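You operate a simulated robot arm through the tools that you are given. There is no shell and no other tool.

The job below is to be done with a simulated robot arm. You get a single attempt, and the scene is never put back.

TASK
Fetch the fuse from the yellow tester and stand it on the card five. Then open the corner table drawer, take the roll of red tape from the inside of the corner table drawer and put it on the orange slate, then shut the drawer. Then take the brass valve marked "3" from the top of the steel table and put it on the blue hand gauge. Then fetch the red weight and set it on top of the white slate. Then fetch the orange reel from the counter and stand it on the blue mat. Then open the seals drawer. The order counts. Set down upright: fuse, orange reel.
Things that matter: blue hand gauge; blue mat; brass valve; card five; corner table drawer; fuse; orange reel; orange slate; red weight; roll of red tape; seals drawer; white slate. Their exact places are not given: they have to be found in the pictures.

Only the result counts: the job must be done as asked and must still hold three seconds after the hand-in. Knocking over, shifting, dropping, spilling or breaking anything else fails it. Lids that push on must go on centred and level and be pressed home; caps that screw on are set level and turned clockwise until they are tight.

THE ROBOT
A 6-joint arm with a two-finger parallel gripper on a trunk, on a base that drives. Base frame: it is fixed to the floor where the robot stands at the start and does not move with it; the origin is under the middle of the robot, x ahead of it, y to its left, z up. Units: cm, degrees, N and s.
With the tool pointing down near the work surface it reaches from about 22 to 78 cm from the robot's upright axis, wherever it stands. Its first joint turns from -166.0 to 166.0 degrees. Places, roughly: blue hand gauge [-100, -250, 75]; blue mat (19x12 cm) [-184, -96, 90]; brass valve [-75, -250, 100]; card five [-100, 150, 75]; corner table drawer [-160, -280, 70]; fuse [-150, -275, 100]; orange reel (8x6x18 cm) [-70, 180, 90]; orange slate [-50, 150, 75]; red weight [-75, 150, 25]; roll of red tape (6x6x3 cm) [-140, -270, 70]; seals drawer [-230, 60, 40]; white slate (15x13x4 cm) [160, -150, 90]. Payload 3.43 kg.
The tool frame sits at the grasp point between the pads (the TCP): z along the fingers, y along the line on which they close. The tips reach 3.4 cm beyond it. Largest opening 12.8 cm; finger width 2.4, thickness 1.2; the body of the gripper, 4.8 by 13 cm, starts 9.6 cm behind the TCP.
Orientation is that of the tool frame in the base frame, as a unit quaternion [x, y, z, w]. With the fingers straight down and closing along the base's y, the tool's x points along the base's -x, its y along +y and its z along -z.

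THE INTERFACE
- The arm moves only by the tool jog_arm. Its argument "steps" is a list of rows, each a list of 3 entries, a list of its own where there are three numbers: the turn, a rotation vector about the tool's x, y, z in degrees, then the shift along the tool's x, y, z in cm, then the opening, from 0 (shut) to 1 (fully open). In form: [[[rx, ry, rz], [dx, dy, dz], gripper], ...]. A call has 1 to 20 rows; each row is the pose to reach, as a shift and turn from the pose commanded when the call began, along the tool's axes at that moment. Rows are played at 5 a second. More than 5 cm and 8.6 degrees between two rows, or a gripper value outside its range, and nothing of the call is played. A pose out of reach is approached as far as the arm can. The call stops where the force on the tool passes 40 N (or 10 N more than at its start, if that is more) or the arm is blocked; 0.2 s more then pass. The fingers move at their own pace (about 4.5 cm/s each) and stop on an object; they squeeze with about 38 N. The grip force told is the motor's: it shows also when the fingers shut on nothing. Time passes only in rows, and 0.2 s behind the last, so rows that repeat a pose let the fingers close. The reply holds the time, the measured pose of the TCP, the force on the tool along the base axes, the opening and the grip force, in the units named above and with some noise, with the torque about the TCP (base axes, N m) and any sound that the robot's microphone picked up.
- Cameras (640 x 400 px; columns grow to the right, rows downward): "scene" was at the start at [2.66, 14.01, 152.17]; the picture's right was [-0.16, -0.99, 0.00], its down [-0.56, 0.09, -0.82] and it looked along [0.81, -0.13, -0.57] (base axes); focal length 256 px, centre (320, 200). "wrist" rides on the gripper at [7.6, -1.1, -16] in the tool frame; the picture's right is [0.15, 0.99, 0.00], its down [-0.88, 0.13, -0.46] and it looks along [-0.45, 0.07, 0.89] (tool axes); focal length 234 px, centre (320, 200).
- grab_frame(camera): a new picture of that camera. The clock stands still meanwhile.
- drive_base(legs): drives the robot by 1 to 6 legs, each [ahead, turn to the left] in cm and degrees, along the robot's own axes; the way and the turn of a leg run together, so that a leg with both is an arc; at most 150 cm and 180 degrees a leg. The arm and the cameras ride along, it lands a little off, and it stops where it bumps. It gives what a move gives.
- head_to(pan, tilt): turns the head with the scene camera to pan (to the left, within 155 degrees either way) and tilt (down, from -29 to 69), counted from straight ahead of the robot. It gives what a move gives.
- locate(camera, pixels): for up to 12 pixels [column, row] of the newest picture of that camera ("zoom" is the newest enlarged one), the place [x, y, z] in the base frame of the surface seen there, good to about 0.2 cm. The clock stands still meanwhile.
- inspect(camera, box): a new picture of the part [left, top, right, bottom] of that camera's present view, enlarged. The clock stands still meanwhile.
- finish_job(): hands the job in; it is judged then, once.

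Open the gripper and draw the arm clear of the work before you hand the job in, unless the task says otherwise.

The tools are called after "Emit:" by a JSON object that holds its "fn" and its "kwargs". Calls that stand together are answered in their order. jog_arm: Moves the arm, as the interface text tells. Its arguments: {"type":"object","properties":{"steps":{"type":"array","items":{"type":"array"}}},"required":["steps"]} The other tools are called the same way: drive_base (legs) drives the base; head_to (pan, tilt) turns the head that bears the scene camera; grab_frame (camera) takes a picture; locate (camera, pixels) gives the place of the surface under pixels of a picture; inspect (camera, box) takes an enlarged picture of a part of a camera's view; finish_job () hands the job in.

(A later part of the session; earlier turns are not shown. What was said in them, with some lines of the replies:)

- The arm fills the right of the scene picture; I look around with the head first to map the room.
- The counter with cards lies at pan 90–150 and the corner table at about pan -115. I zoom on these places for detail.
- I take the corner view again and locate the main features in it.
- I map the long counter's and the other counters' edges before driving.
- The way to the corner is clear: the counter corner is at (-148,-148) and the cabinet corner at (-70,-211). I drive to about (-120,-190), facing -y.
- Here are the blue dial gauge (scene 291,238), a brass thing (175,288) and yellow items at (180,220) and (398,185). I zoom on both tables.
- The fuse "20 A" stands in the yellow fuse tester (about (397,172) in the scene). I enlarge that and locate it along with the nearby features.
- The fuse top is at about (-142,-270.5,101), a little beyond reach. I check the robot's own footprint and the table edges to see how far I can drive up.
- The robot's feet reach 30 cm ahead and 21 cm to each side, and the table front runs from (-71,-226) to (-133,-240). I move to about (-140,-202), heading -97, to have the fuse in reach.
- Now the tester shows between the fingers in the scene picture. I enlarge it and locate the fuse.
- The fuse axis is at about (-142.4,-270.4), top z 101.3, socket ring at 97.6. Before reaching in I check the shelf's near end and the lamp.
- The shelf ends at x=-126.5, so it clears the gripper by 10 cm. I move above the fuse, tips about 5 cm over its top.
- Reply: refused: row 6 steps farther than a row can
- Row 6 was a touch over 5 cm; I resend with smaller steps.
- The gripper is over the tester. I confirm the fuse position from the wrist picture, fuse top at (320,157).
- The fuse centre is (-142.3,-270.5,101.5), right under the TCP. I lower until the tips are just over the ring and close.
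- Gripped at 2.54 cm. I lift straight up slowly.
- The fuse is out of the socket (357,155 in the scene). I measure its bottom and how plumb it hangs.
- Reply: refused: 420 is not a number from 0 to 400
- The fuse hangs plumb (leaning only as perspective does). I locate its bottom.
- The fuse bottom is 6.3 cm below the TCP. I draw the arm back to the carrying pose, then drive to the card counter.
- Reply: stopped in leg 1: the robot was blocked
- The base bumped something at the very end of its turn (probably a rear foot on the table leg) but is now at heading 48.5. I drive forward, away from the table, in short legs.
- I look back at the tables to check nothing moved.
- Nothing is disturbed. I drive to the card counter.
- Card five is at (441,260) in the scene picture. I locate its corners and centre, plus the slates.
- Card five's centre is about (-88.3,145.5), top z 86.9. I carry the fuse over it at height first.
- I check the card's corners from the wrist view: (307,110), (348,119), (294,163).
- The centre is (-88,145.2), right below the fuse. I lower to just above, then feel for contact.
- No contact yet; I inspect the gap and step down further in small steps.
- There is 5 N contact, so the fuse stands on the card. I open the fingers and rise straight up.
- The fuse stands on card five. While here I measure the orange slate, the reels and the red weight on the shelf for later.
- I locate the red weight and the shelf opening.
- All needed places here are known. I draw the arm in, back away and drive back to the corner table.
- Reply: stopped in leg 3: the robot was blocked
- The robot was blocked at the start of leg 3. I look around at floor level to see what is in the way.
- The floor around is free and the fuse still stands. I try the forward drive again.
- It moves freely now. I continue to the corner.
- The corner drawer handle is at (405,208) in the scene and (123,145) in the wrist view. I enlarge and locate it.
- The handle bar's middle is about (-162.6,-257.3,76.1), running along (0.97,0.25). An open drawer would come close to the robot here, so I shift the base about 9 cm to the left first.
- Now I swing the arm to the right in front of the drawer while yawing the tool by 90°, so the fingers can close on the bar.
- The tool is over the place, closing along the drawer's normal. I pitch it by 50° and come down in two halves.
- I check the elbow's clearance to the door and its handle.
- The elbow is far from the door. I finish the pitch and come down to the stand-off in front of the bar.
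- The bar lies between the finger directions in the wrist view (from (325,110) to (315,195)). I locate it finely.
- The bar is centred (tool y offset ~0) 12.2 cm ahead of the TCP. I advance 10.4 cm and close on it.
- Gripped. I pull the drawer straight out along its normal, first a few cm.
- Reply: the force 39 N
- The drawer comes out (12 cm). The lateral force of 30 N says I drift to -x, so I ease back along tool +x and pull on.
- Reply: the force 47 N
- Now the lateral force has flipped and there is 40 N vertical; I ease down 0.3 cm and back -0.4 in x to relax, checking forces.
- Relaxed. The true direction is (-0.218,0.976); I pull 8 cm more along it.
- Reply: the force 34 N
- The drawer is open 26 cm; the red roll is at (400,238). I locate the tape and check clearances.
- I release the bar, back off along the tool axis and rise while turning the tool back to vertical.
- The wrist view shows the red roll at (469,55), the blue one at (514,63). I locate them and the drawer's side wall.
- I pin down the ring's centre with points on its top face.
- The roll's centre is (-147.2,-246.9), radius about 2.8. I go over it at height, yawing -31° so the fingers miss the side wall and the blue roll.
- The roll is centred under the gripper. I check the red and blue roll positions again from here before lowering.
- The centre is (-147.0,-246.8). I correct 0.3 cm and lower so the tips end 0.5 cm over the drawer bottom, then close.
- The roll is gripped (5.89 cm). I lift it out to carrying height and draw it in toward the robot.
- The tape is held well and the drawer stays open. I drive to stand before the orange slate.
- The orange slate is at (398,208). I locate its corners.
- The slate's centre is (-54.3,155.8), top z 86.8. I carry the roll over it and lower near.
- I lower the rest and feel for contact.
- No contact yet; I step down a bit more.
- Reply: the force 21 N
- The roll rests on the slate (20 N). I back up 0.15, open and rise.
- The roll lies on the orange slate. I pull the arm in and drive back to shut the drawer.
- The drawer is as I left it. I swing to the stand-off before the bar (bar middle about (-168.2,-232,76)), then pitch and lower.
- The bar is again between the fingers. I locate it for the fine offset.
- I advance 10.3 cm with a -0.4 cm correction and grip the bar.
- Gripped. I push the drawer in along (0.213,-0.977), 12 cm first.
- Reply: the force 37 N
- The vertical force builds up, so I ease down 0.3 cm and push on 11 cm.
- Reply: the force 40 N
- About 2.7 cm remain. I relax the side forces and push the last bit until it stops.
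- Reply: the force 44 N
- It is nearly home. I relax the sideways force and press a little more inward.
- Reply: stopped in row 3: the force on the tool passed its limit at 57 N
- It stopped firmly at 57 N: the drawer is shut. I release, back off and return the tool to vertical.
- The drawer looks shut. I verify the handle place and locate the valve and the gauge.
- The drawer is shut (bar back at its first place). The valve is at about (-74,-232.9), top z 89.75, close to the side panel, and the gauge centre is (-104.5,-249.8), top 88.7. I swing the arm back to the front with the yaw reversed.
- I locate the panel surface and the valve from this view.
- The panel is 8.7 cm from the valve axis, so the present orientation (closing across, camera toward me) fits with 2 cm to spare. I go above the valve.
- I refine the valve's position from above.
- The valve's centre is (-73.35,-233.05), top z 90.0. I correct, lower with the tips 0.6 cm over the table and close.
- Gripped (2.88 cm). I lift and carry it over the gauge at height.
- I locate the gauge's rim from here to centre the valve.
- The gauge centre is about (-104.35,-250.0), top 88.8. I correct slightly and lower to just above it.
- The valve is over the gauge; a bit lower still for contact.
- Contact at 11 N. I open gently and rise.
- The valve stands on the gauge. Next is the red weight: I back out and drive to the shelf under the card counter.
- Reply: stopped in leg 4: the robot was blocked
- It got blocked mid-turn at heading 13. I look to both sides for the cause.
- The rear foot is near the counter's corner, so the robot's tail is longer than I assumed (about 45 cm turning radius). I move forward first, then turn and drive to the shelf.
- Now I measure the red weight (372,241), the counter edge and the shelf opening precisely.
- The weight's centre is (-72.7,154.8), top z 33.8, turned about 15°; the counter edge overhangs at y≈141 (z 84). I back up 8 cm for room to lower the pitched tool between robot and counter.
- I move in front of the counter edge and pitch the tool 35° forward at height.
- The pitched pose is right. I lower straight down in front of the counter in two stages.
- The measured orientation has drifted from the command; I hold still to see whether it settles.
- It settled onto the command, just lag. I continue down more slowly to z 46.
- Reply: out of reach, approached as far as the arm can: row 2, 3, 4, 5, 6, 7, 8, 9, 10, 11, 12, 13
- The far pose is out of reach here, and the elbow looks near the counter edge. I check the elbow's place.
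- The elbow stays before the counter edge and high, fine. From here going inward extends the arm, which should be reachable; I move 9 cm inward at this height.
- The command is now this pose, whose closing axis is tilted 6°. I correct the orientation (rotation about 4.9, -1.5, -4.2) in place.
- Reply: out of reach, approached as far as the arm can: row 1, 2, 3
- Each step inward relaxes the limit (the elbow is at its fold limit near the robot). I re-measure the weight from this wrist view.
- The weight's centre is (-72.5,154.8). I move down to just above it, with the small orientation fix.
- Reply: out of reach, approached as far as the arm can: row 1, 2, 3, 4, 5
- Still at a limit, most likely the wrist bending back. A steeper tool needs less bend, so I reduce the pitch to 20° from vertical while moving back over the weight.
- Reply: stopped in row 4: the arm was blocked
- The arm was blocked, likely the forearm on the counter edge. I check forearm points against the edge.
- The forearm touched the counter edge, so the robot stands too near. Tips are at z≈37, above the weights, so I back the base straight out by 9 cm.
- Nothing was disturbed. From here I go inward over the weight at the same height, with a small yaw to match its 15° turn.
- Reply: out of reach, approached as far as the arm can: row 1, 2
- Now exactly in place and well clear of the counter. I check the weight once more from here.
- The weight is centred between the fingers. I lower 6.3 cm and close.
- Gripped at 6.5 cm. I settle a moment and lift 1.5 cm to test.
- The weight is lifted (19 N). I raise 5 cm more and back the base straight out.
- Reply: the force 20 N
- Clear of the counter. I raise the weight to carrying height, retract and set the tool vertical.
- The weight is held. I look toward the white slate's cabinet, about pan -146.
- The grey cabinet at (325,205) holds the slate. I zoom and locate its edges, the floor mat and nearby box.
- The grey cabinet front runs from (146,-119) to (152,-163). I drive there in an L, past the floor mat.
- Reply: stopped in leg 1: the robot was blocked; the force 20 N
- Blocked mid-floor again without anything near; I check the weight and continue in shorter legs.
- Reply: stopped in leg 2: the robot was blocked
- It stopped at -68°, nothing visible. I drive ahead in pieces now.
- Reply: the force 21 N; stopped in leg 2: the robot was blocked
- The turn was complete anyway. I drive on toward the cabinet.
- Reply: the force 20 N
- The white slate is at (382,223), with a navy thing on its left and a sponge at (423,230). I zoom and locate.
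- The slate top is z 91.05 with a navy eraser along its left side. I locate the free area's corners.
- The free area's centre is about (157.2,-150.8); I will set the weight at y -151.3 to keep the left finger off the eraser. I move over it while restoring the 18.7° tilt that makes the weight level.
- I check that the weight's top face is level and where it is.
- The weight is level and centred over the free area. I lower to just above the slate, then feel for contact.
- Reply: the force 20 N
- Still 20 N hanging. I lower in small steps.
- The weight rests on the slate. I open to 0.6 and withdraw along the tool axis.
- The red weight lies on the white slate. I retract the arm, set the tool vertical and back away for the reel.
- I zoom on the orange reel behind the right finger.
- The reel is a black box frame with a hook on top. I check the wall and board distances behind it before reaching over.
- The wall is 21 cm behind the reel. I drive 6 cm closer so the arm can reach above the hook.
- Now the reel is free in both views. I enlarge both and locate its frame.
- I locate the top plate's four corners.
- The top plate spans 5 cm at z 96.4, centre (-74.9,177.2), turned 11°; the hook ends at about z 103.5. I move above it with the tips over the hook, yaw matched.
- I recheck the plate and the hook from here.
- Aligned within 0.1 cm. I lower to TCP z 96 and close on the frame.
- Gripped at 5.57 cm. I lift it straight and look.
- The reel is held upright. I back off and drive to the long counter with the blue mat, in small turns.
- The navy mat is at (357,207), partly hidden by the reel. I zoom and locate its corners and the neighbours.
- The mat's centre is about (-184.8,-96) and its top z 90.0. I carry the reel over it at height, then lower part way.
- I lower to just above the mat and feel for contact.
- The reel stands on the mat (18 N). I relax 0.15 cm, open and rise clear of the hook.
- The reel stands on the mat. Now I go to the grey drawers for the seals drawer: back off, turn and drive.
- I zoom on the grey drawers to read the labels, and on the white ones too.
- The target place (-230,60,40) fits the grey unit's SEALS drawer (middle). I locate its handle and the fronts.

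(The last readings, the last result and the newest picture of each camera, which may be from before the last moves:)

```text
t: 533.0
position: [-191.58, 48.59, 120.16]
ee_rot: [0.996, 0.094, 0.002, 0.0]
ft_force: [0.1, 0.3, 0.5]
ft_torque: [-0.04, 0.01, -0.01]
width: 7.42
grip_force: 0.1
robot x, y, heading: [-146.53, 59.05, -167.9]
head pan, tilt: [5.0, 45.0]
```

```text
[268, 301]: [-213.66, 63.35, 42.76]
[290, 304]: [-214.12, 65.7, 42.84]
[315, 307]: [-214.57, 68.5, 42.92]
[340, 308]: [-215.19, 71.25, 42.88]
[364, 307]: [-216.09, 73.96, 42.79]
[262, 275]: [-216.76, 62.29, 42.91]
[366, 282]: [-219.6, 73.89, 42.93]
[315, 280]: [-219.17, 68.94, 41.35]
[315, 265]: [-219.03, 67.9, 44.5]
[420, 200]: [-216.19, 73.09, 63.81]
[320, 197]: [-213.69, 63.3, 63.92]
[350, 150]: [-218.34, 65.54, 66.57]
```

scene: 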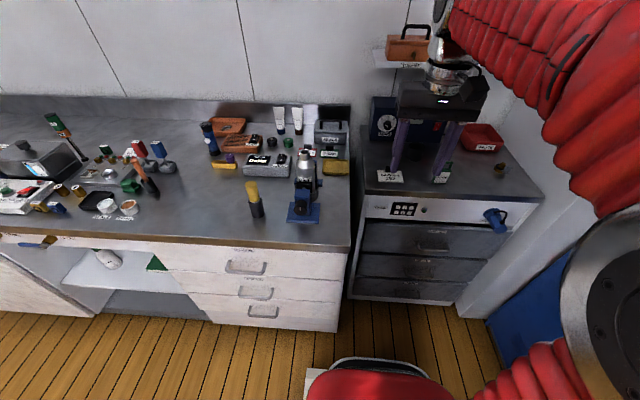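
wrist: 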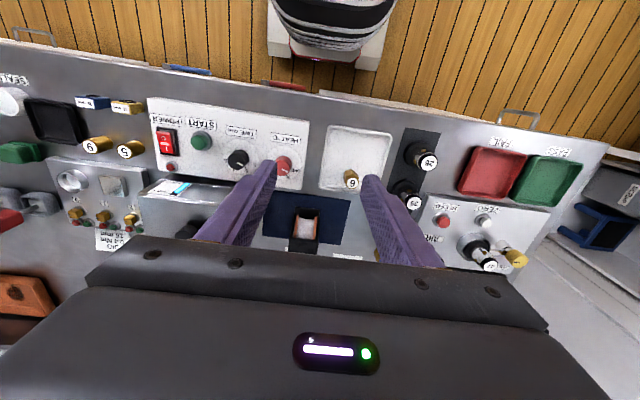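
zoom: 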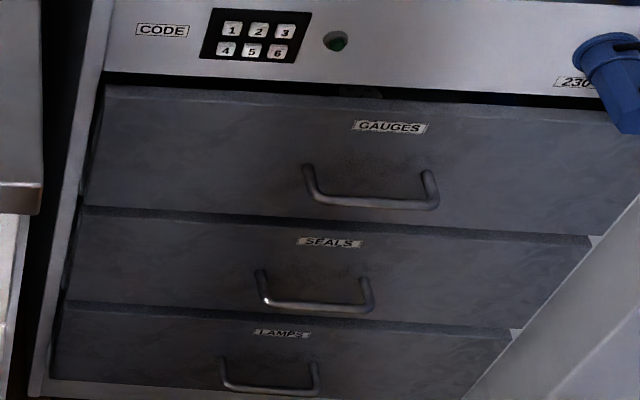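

The SEALS bar is at (-214.6,68.5,42.9), running along (-0.22,0.975), with about 4 cm behind it. It is low, so I'll grip it with a pitched tool and pull by backing the base; I first shift the robot to about (-140,76).

Emit:
{"fn": "drive_base", "kwargs": {"legs": [[0, 28], [-30, 0], [0, -27], [15, 0]]}}

Emit:
{"fn": "grab_frame", "kwargs": {"camera": "scene"}}

```text
t: 540.5
position: [-182.93, 63.74, 120.14]
ee_rot: [0.995, 0.102, 0.002, 0.0]
ft_force: [0.1, -0.1, -0.4]
ft_torque: [0.01, 0.03, 0.01]
width: 7.42
grip_force: 0.1
robot x, y, heading: [-138.52, 74.27, -167.4]
head pan, tilt: [5.0, 45.0]
```

```text
taken
```

scene: 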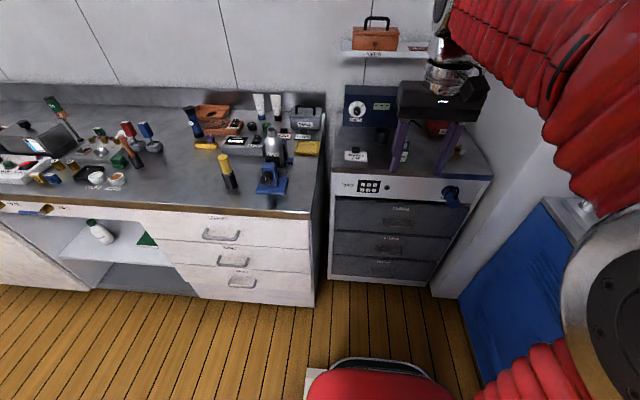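

I back up 14 cm so I can lower the arm stretched out, then drive in. Then I yaw the tool by 88°.

Emit:
{"fn": "drive_base", "kwargs": {"legs": [[-14, 0]]}}

Emit:
{"fn": "jog_arm", "kwargs": {"steps": [[[0, 0, 8], [-0.5, 0, 0], 0.4], [[0, 0, 16], [-1, 0, 0], 0.25], [[0, 0, 24], [-1, 0, 0], 0.25], [[0, 0, 32], [-1, 0, 0], 0.25], [[0, 0, 40], [-1, 0, 0], 0.25], [[0, 0, 48], [-1, 0, 0], 0.25], [[0, 0, 56], [-1, 0, 0], 0.25], [[0, 0, 64], [-1, 0, 0], 0.25], [[0, 0, 72], [-1, 0, 0], 0.25], [[0, 0, 80], [-1, 0, 0], 0.25], [[0, 0, 88], [-1, 0, 0], 0.25], [[0, 0, 88], [-1, 0, 0], 0.25]]}}

```text
t: 542.1
position: [-169.2, 66.78, 120.28]
ee_rot: [0.994, 0.105, 0.002, 0.0]
ft_force: [-0.4, -0.2, 0.1]
ft_torque: [0.0, -0.03, 0.01]
width: 7.43
grip_force: 0.0
robot x, y, heading: [-124.76, 77.48, -167.1]
head pan, tilt: [5.0, 45.0]
```

```text
t: 544.7
position: [-170.18, 66.46, 120.43]
ee_rot: [0.787, -0.617, 0.001, -0.001]
ft_force: [0.0, 0.5, -0.4]
ft_torque: [0.01, -0.01, 0.0]
width: 3.2
grip_force: 0.0
robot x, y, heading: [-125.08, 77.53, -167.1]
head pan, tilt: [5.0, 45.0]
```

Yaw is right (closing axis points into the drawer). I extend, lower and pitch 40° together.

Emit:
{"fn": "jog_arm", "kwargs": {"steps": [[[-3.3, 0, 0], [-1, 2.3, 3.8], 0.22], [[-6.7, 0, 0], [-2, 4.6, 7.6], 0.22], [[-10, 0, 0], [-3.1, 6.9, 11.4], 0.22], [[-13.3, 0, 0], [-4.1, 9.2, 15.1], 0.22], [[-16.7, 0, 0], [-5.1, 11.5, 18.9], 0.22], [[-20, 0, 0], [-6.1, 13.9, 22.7], 0.22], [[-23.3, 0, 0], [-7.2, 16.2, 26.5], 0.22], [[-26.7, 0, 0], [-8.2, 18.5, 30.3], 0.22], [[-30, 0, 0], [-9.2, 20.8, 34.1], 0.22], [[-33.3, 0, 0], [-10.2, 23.1, 37.8], 0.22], [[-36.7, 0, 0], [-11.3, 25.4, 41.6], 0.22], [[-40, 0, 0], [-12.3, 27.7, 45.4], 0.22], [[-40, 0, 0], [-12.3, 27.7, 45.4], 0.22], [[-40, 0, 0], [-12.3, 27.7, 45.4], 0.22]]}}

Emit:
{"fn": "grab_frame", "kwargs": {"camera": "wrist"}}

Emit:
{"fn": "grab_frame", "kwargs": {"camera": "scene"}}

```text
t: 547.7
position: [-200.09, 71.72, 74.82]
ee_rot: [0.741, -0.578, -0.21, 0.268]
ft_force: [0.5, -0.2, 0.7]
ft_torque: [-0.02, 0.01, 0.02]
width: 2.83
grip_force: 0.0
robot x, y, heading: [-125.02, 77.36, -167.0]
head pan, tilt: [5.0, 45.0]
```

```text
taken
```

wrist: 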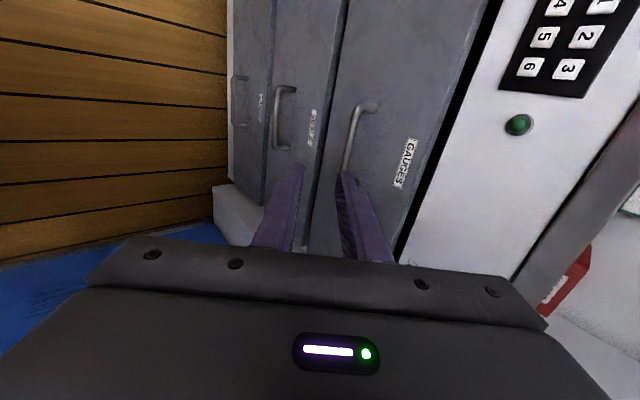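

```text
taken
```

scene: 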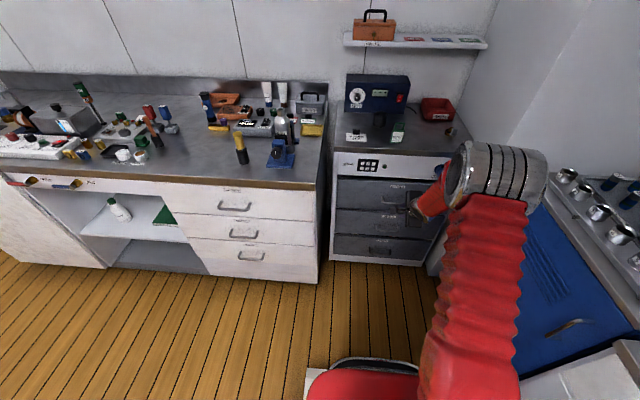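

All clear. I lower to the SEALS bar's height, 14 cm in front of it.

Emit:
{"fn": "jog_arm", "kwargs": {"steps": [[[0, 0, 0], [0, -2.5, 3], 0.22], [[0, 0, 0], [0, -5, 6], 0.22], [[0, 0, 0], [0, -7.5, 9], 0.22], [[0, 0, 0], [0, -10, 12], 0.22], [[0, 0, 0], [0, -12.5, 15], 0.22], [[0, 0, 0], [0, -15, 18], 0.22], [[0, 0, 0], [0, -17.5, 21], 0.22], [[0, 0, 0], [0, -19.8, 23.7], 0.22], [[0, 0, 0], [0, -19.8, 23.7], 0.22], [[0, 0, 0], [0, -19.8, 23.7], 0.22]]}}

Emit:
{"fn": "grab_frame", "kwargs": {"camera": "wrist"}}

Emit:
{"fn": "grab_frame", "kwargs": {"camera": "scene"}}

```text
t: 549.9
position: [-200.02, 72.12, 43.83]
ee_rot: [0.741, -0.579, -0.209, 0.269]
ft_force: [0.1, 0.3, 1.0]
ft_torque: [0.0, 0.02, 0.01]
width: 2.84
grip_force: 0.0
robot x, y, heading: [-124.65, 77.2, -167.1]
head pan, tilt: [5.0, 45.0]
```

```text
taken
```

wrist: 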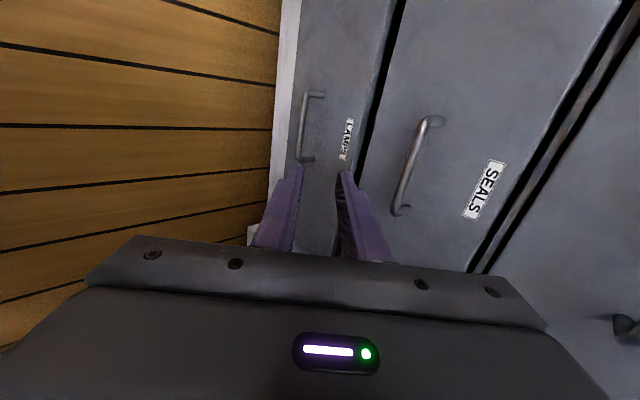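

```text
taken
```

scene: 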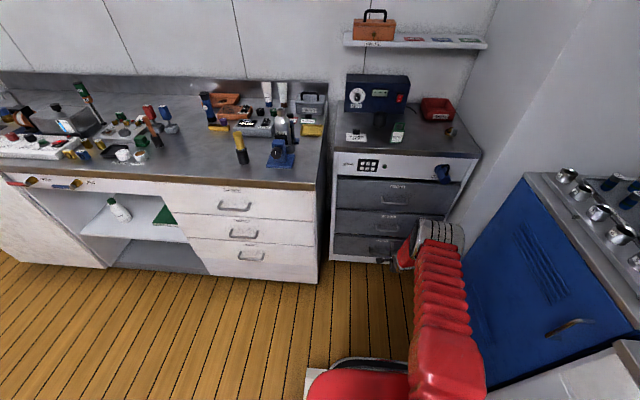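

The SEALS bar shows from (432,125) to (402,205) in the wrist view. I locate it exactly.

Emit:
{"fn": "inspect", "kwargs": {"camera": "wrist", "box": [360, 90, 520, 240]}}

Emit:
{"fn": "locate", "kwargs": {"camera": "wrist", "pixels": [[417, 135], [413, 150], [409, 165], [404, 180], [399, 195], [436, 121], [404, 211], [430, 160]]}}

```text
2.67 times, centred on (440, 165) of wrist
```

zoom: 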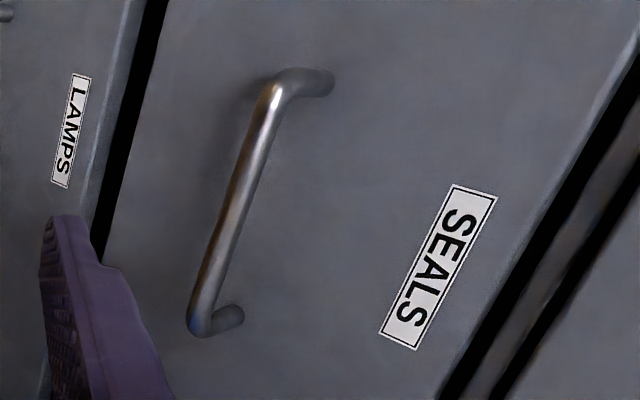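

```text
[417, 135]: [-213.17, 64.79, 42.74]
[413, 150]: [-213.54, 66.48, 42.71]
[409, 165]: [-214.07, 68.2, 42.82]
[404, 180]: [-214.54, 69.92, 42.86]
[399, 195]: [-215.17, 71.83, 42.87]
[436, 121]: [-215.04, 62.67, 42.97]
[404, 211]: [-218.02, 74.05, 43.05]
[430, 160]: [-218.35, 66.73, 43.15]
```

The fingers must come in diagonally from above, so I pull back 6 cm along the tool axis first and then drive the base forward 13.5 cm.

Emit:
{"fn": "jog_arm", "kwargs": {"steps": [[[0, 0, 0], [0, 0, -3], 0.22], [[0, 0, 0], [0, 0, -6], 0.22], [[0, 0, 0], [0, 0, -6], 0.22]]}}

Emit:
{"fn": "drive_base", "kwargs": {"legs": [[13.5, 0]]}}

Emit:
{"fn": "grab_frame", "kwargs": {"camera": "wrist"}}

```text
t: 550.7
position: [-196.32, 72.88, 48.56]
ee_rot: [0.741, -0.579, -0.21, 0.269]
ft_force: [-0.9, 0.6, -0.4]
ft_torque: [-0.03, -0.01, 0.02]
width: 2.84
grip_force: 0.1
robot x, y, heading: [-125.02, 77.37, -166.9]
head pan, tilt: [5.0, 45.0]
```

```text
t: 552.2
position: [-209.87, 69.71, 48.47]
ee_rot: [0.741, -0.578, -0.209, 0.269]
ft_force: [0.3, 0.4, 0.0]
ft_torque: [-0.01, 0.0, -0.01]
width: 2.82
grip_force: 0.2
robot x, y, heading: [-138.08, 74.56, -167.2]
head pan, tilt: [5.0, 45.0]
```

```text
taken
```

wrist: 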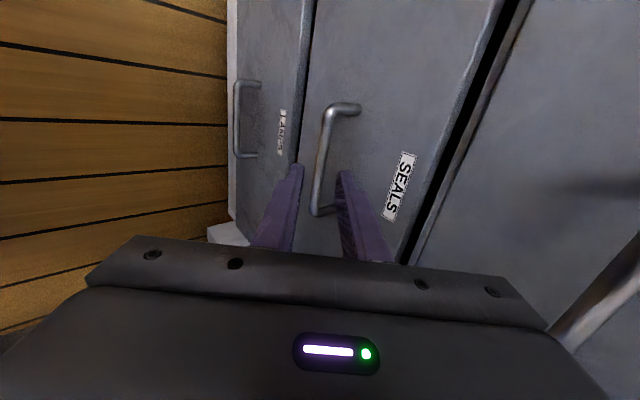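

I locate the bar from here for the final approach.

Emit:
{"fn": "locate", "kwargs": {"camera": "wrist", "pixels": [[326, 125], [323, 140], [320, 155], [317, 170], [314, 185], [313, 200]]}}

Emit:
{"fn": "inspect", "kwargs": {"camera": "wrist", "box": [260, 90, 400, 240]}}

```text
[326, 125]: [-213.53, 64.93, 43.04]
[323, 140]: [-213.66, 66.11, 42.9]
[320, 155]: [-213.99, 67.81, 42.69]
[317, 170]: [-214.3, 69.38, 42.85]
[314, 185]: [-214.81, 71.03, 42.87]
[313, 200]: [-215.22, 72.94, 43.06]
```

```text
2.67 times, centred on (330, 165) of wrist
```

zoom: 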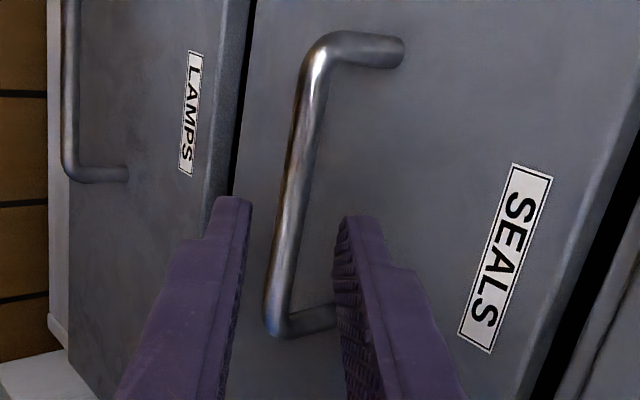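

The bar is 7.6 cm ahead, centred to 0.2 cm. I advance 5.8 cm and close.

Emit:
{"fn": "jog_arm", "kwargs": {"steps": [[[0, 0, 0], [0, -0.18, 2], 0.22], [[0, 0, 0], [0, -0.18, 4], 0.22], [[0, 0, 0], [0, -0.18, 5.8], 0.22], [[0, 0, 0], [0, -0.18, 5.8], 0.22], [[0, 0, 0], [0, -0.18, 5.8], 0], [[0, 0, 0], [0, -0.18, 5.8], 0], [[0, 0, 0], [0, -0.18, 5.8], 0]]}}

Emit:
{"fn": "grab_frame", "kwargs": {"camera": "wrist"}}

```text
t: 553.8
position: [-213.34, 68.84, 44.14]
ee_rot: [0.74, -0.579, -0.21, 0.27]
ft_force: [-2.4, -3.2, 8.9]
ft_torque: [-0.49, 0.06, -0.53]
width: 1.15
grip_force: 44.9
robot x, y, heading: [-138.2, 74.13, -167.2]
head pan, tilt: [5.0, 45.0]
```

```text
taken
```

wrist: 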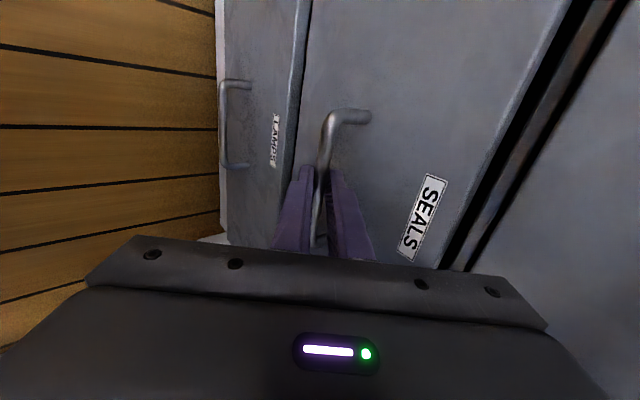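

Gripped. I test by pulling 4 cm with the arm.

Emit:
{"fn": "jog_arm", "kwargs": {"steps": [[[0, 0, 0], [0, -0.77, -0.64], 0], [[0, 0, 0], [0, -1.53, -1.28], 0], [[0, 0, 0], [0, -2.3, -1.92], 0], [[0, 0, 0], [0, -3.07, -2.56], 0], [[0, 0, 0], [0, -3.07, -2.56], 0]]}}

Emit:
{"fn": "grab_frame", "kwargs": {"camera": "wrist"}}

```text
t: 555.0
position: [-209.38, 69.64, 44.23]
ee_rot: [0.741, -0.577, -0.21, 0.27]
ft_force: [3.1, -21.5, 21.1]
ft_torque: [-1.29, 0.04, -0.16]
width: 1.16
grip_force: 45.0
robot x, y, heading: [-138.17, 74.31, -166.9]
head pan, tilt: [5.0, 45.0]
```

```text
taken
```

wrist: 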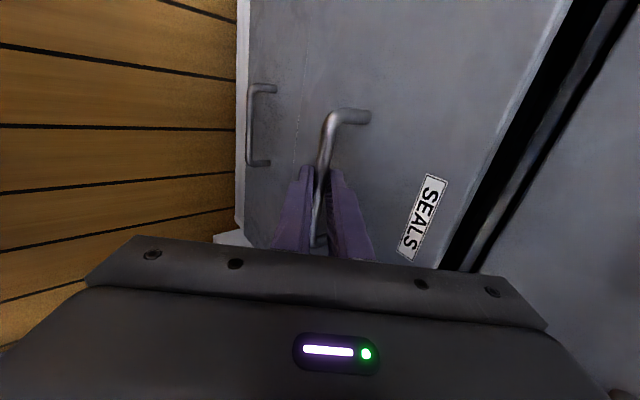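

The drawer slides. I relax the side forces and pull on by backing the base 10 cm.

Emit:
{"fn": "jog_arm", "kwargs": {"steps": [[[0, 0, 0], [0.25, 0.1, -0.11], 0], [[0, 0, 0], [0.25, 0.1, -0.11], 0]]}}

Emit:
{"fn": "drive_base", "kwargs": {"legs": [[-10, 0]]}}

Emit:
{"fn": "grab_frame", "kwargs": {"camera": "wrist"}}

```text
t: 555.6
position: [-209.38, 69.67, 44.05]
ee_rot: [0.741, -0.579, -0.21, 0.268]
ft_force: [-0.3, 2.7, 9.6]
ft_torque: [-0.44, 0.03, -0.2]
width: 1.15
grip_force: 44.5
robot x, y, heading: [-138.14, 74.21, -167.1]
head pan, tilt: [5.0, 45.0]
```

```text
t: 556.9
position: [-199.49, 71.93, 44.12]
ee_rot: [0.741, -0.579, -0.209, 0.268]
ft_force: [-4.1, 12.5, -2.7]
ft_torque: [0.03, -0.05, -0.86]
width: 1.16
grip_force: 45.0
robot x, y, heading: [-128.41, 76.55, -167.2]
head pan, tilt: [5.0, 45.0]
```

```text
taken
```

wrist: 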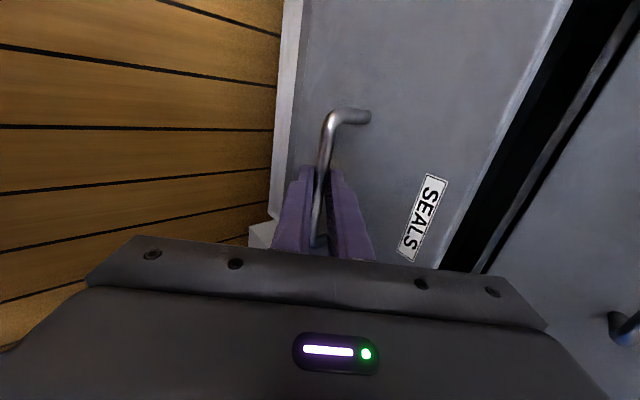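

Works well with small forces (14 cm open). I back 11 cm more.

Emit:
{"fn": "drive_base", "kwargs": {"legs": [[-11, 0]]}}

Emit:
{"fn": "grab_frame", "kwargs": {"camera": "scene"}}

Emit:
{"fn": "grab_frame", "kwargs": {"camera": "wrist"}}

```text
t: 558.3
position: [-188.66, 74.36, 44.06]
ee_rot: [0.741, -0.579, -0.209, 0.267]
ft_force: [2.4, -9.2, -6.2]
ft_torque: [-0.41, -0.14, -0.52]
width: 1.18
grip_force: 44.4
robot x, y, heading: [-117.32, 79.09, -167.4]
head pan, tilt: [5.0, 45.0]
```

```text
taken
```

scene: 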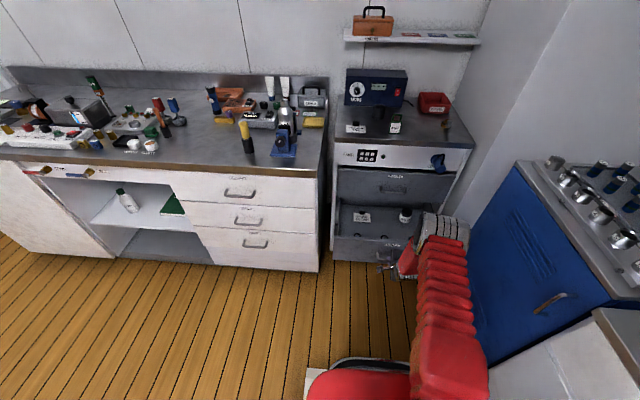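

```text
taken
```

wrist: 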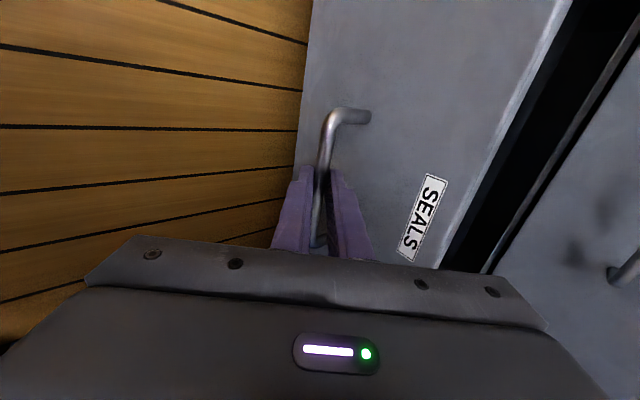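

Open 25 cm, a SEALS drawer with its contents visible. I pull 4 cm more to be generous, then release.

Emit:
{"fn": "drive_base", "kwargs": {"legs": [[-4, 0]]}}

Emit:
{"fn": "jog_arm", "kwargs": {"steps": [[[0, 0, 0], [0, 0, 0], 0.12], [[0, 0, 0], [0, 0, 0], 0.22], [[0, 0, 0], [0, 0, 0], 0.22], [[0, 0, 0], [0, 0, -3], 0.22], [[0, 0, 0], [0, 0, -6], 0.22], [[0, 0, 0], [0, 0, -9], 0.22], [[0, 0, 0], [0, 0, -9], 0.22]]}}

Emit:
{"fn": "grab_frame", "kwargs": {"camera": "wrist"}}

```text
t: 559.2
position: [-184.69, 75.22, 44.08]
ee_rot: [0.742, -0.579, -0.209, 0.267]
ft_force: [-0.5, -1.3, -7.0]
ft_torque: [-0.3, -0.14, -0.58]
width: 1.16
grip_force: 45.4
robot x, y, heading: [-113.2, 79.98, -167.0]
head pan, tilt: [5.0, 45.0]
```

```text
t: 560.8
position: [-179.13, 76.6, 51.21]
ee_rot: [0.741, -0.579, -0.209, 0.268]
ft_force: [-0.1, 0.5, -0.7]
ft_torque: [0.01, 0.0, 0.0]
width: 2.81
grip_force: 0.0
robot x, y, heading: [-113.74, 80.32, -166.9]
head pan, tilt: [5.0, 45.0]
```

```text
taken
```

wrist: 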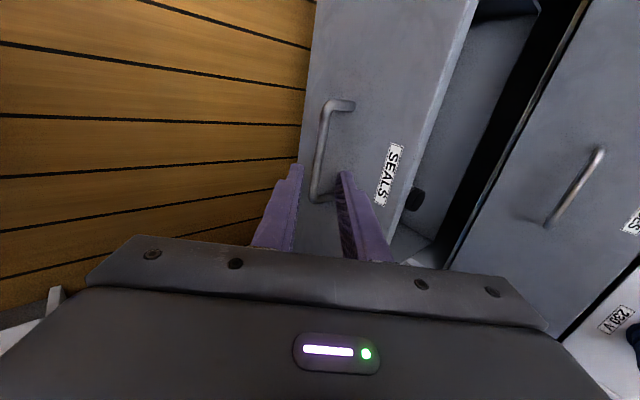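

Released. I back away and raise the arm.

Emit:
{"fn": "drive_base", "kwargs": {"legs": [[-20, 0]]}}

Emit:
{"fn": "jog_arm", "kwargs": {"steps": [[[0, 0, 0], [0, 2.5, -3], 0.5], [[0, 0, 0], [0, 5, -6], 0.5], [[0, 0, 0], [0, 7.5, -9], 0.5], [[0, 0, 0], [0, 10, -12], 0.5], [[4, 0, 0], [0, 12.5, -15], 0.5], [[8, 0, 0], [0, 15, -18], 0.5], [[12, 0, 0], [0, 17.5, -21], 0.5], [[16, 0, 0], [0, 20, -24], 0.5], [[20, 0, 0], [0, 22.5, -27], 0.5], [[24, 0, 0], [0, 25, -30], 0.5], [[28, 0, 0], [0, 27.5, -33], 0.5], [[32, 0, 0], [0, 30, -36], 0.5], [[36, 0, 0], [0, 32.5, -39], 0.5], [[40, 0, 0], [0, 35, -42], 0.5]]}}

Emit:
{"fn": "grab_frame", "kwargs": {"camera": "scene"}}

Emit:
{"fn": "head_to", "kwargs": {"pan": -80, "tilt": 40}}

Emit:
{"fn": "grab_frame", "kwargs": {"camera": "scene"}}

Emit:
{"fn": "head_to", "kwargs": {"pan": 60, "tilt": 25}}

Emit:
{"fn": "grab_frame", "kwargs": {"camera": "scene"}}

```text
t: 562.7
position: [-159.24, 81.39, 51.18]
ee_rot: [0.741, -0.58, -0.209, 0.267]
ft_force: [1.6, 1.3, 0.1]
ft_torque: [0.0, 0.02, 0.0]
width: 2.82
grip_force: 0.0
robot x, y, heading: [-93.6, 84.51, -167.1]
head pan, tilt: [5.0, 45.0]
```

```text
t: 565.7
position: [-159.35, 81.4, 105.98]
ee_rot: [0.788, -0.616, 0.003, -0.004]
ft_force: [0.0, -0.1, -0.5]
ft_torque: [0.01, 0.04, 0.0]
width: 6.39
grip_force: 0.1
robot x, y, heading: [-93.98, 84.66, -167.0]
head pan, tilt: [5.0, 45.0]
```

```text
taken
```

scene: 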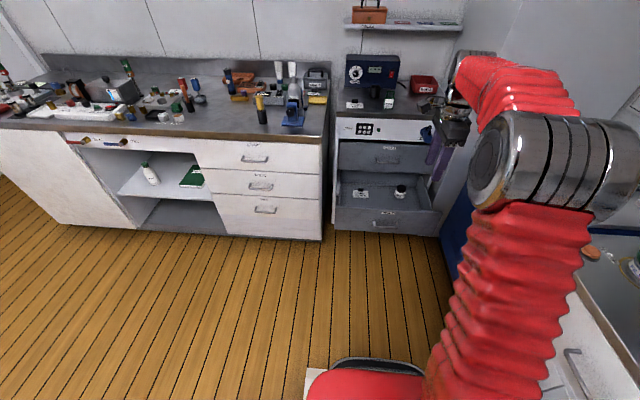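

```text
t: 567.3
position: [-159.34, 81.47, 105.93]
ee_rot: [0.788, -0.616, 0.001, -0.001]
ft_force: [0.0, 0.6, 0.7]
ft_torque: [-0.01, -0.01, 0.0]
width: 6.39
grip_force: 0.0
robot x, y, heading: [-93.71, 84.49, -167.4]
head pan, tilt: [-80.0, 40.0]
```

```text
taken
```

scene: 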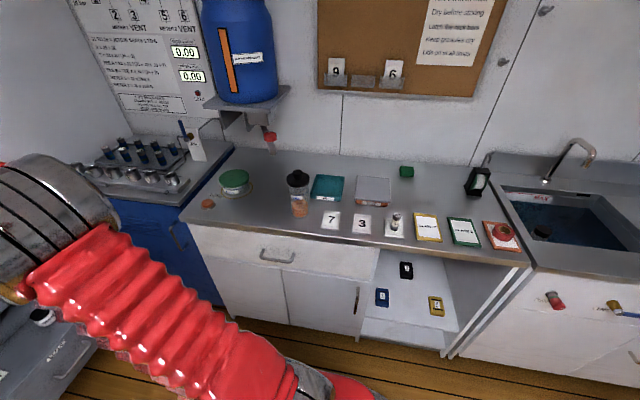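

```text
t: 569.5
position: [-159.44, 81.27, 105.92]
ee_rot: [0.787, -0.617, 0.001, -0.002]
ft_force: [0.4, 0.0, -0.5]
ft_torque: [0.01, 0.0, -0.01]
width: 6.4
grip_force: 0.1
robot x, y, heading: [-94.07, 84.42, -167.3]
head pan, tilt: [60.0, 25.0]
```

```text
taken
```

scene: 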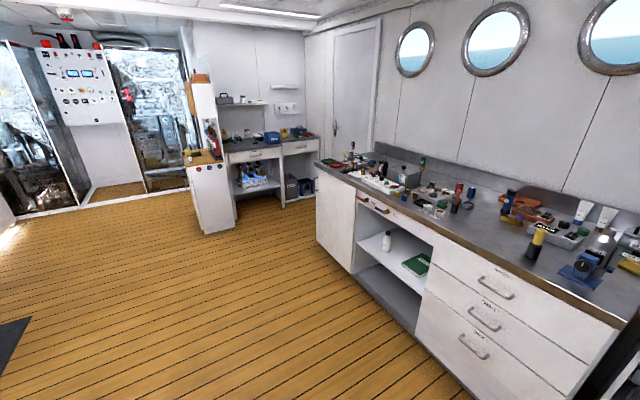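

Fuse on card five and tape on the slate are fine, and the SEALS drawer is open. I zoom on the mat with the reel, the gauge with the valve, and the corner drawer for a last check.

Emit:
{"fn": "inspect", "kwargs": {"camera": "scene", "box": [210, 110, 350, 200]}}

Emit:
{"fn": "inspect", "kwargs": {"camera": "scene", "box": [370, 140, 470, 220]}}

Emit:
{"fn": "head_to", "kwargs": {"pan": 150, "tilt": 25}}

Emit:
{"fn": "grab_frame", "kwargs": {"camera": "scene"}}

```text
4.44 times, centred on (280, 155) of scene
```

zoom: 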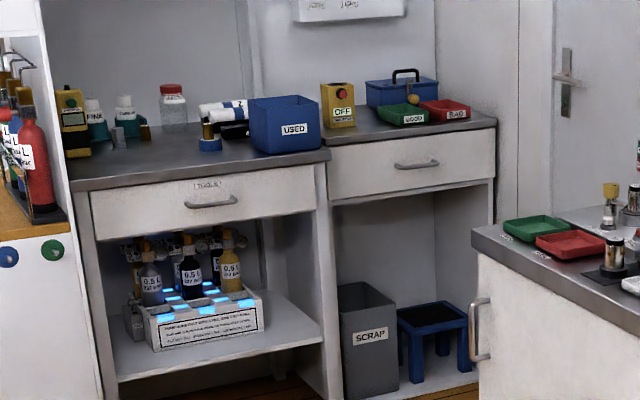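

```text
5.00 times, centred on (420, 180) of scene
```

zoom: 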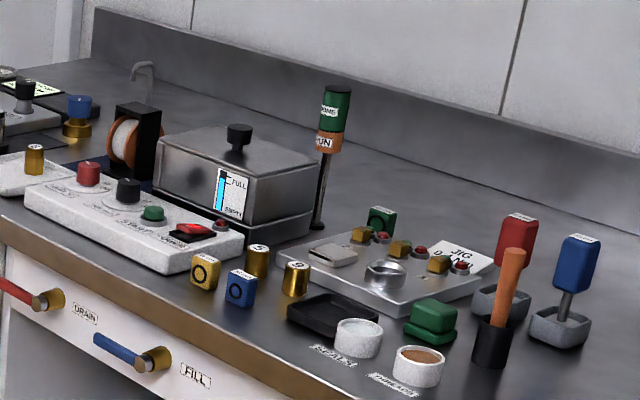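

```text
t: 571.2
position: [-159.48, 81.33, 105.89]
ee_rot: [0.788, -0.616, 0.002, -0.002]
ft_force: [0.0, 0.0, -0.3]
ft_torque: [0.03, 0.06, -0.02]
width: 6.39
grip_force: 0.0
robot x, y, heading: [-93.88, 84.46, -167.2]
head pan, tilt: [150.0, 25.0]
```

```text
taken
```

scene: 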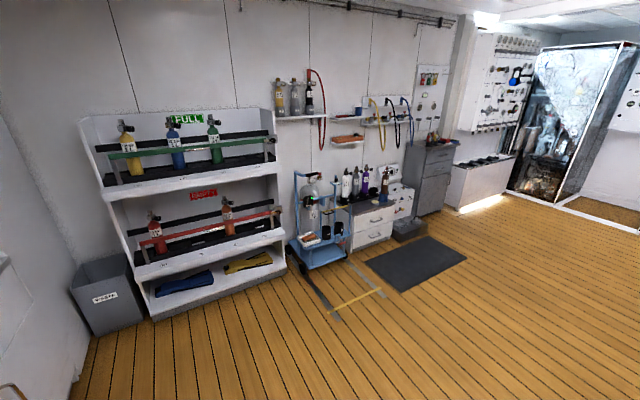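

Everything holds: valve on the gauge, corner drawer shut, reel upright on the mat, weight on the slate, fuse and tape in place, grey SEALS drawer open, and the arm clear with the gripper open. I hand the job in.

Emit:
{"fn": "finish_job", "kwargs": {}}

```text
The job is handed in.
```

I did all six steps in the order you gave and handed the job in. The hand-in reply gave no verdict.

- **Fuse:** it stands upright on card five.
- **Red tape:** the roll lies on the orange slate, and the corner table drawer is shut again.
- **Brass valve "3":** it stands on the blue hand gauge.
- **Red weight:** it rests on the free part of the white slate, beside the eraser.
- **Orange reel:** it stands upright on the blue mat.
- **Seals drawer:** it is open about 29 cm.

Two drawers carry a SEALS label, one in the grey unit and one in the white counter. I opened the grey one because it matches the place you listed for the seals drawer.

The base stopped as blocked several times while turning, at least once with a rear foot close to furniture. The forearm also touched the card counter's edge once while reaching for the weight. I checked the pictures afterwards and saw nothing else moved or knocked over.

At the hand-in the arm was clear of the work with the gripper open.
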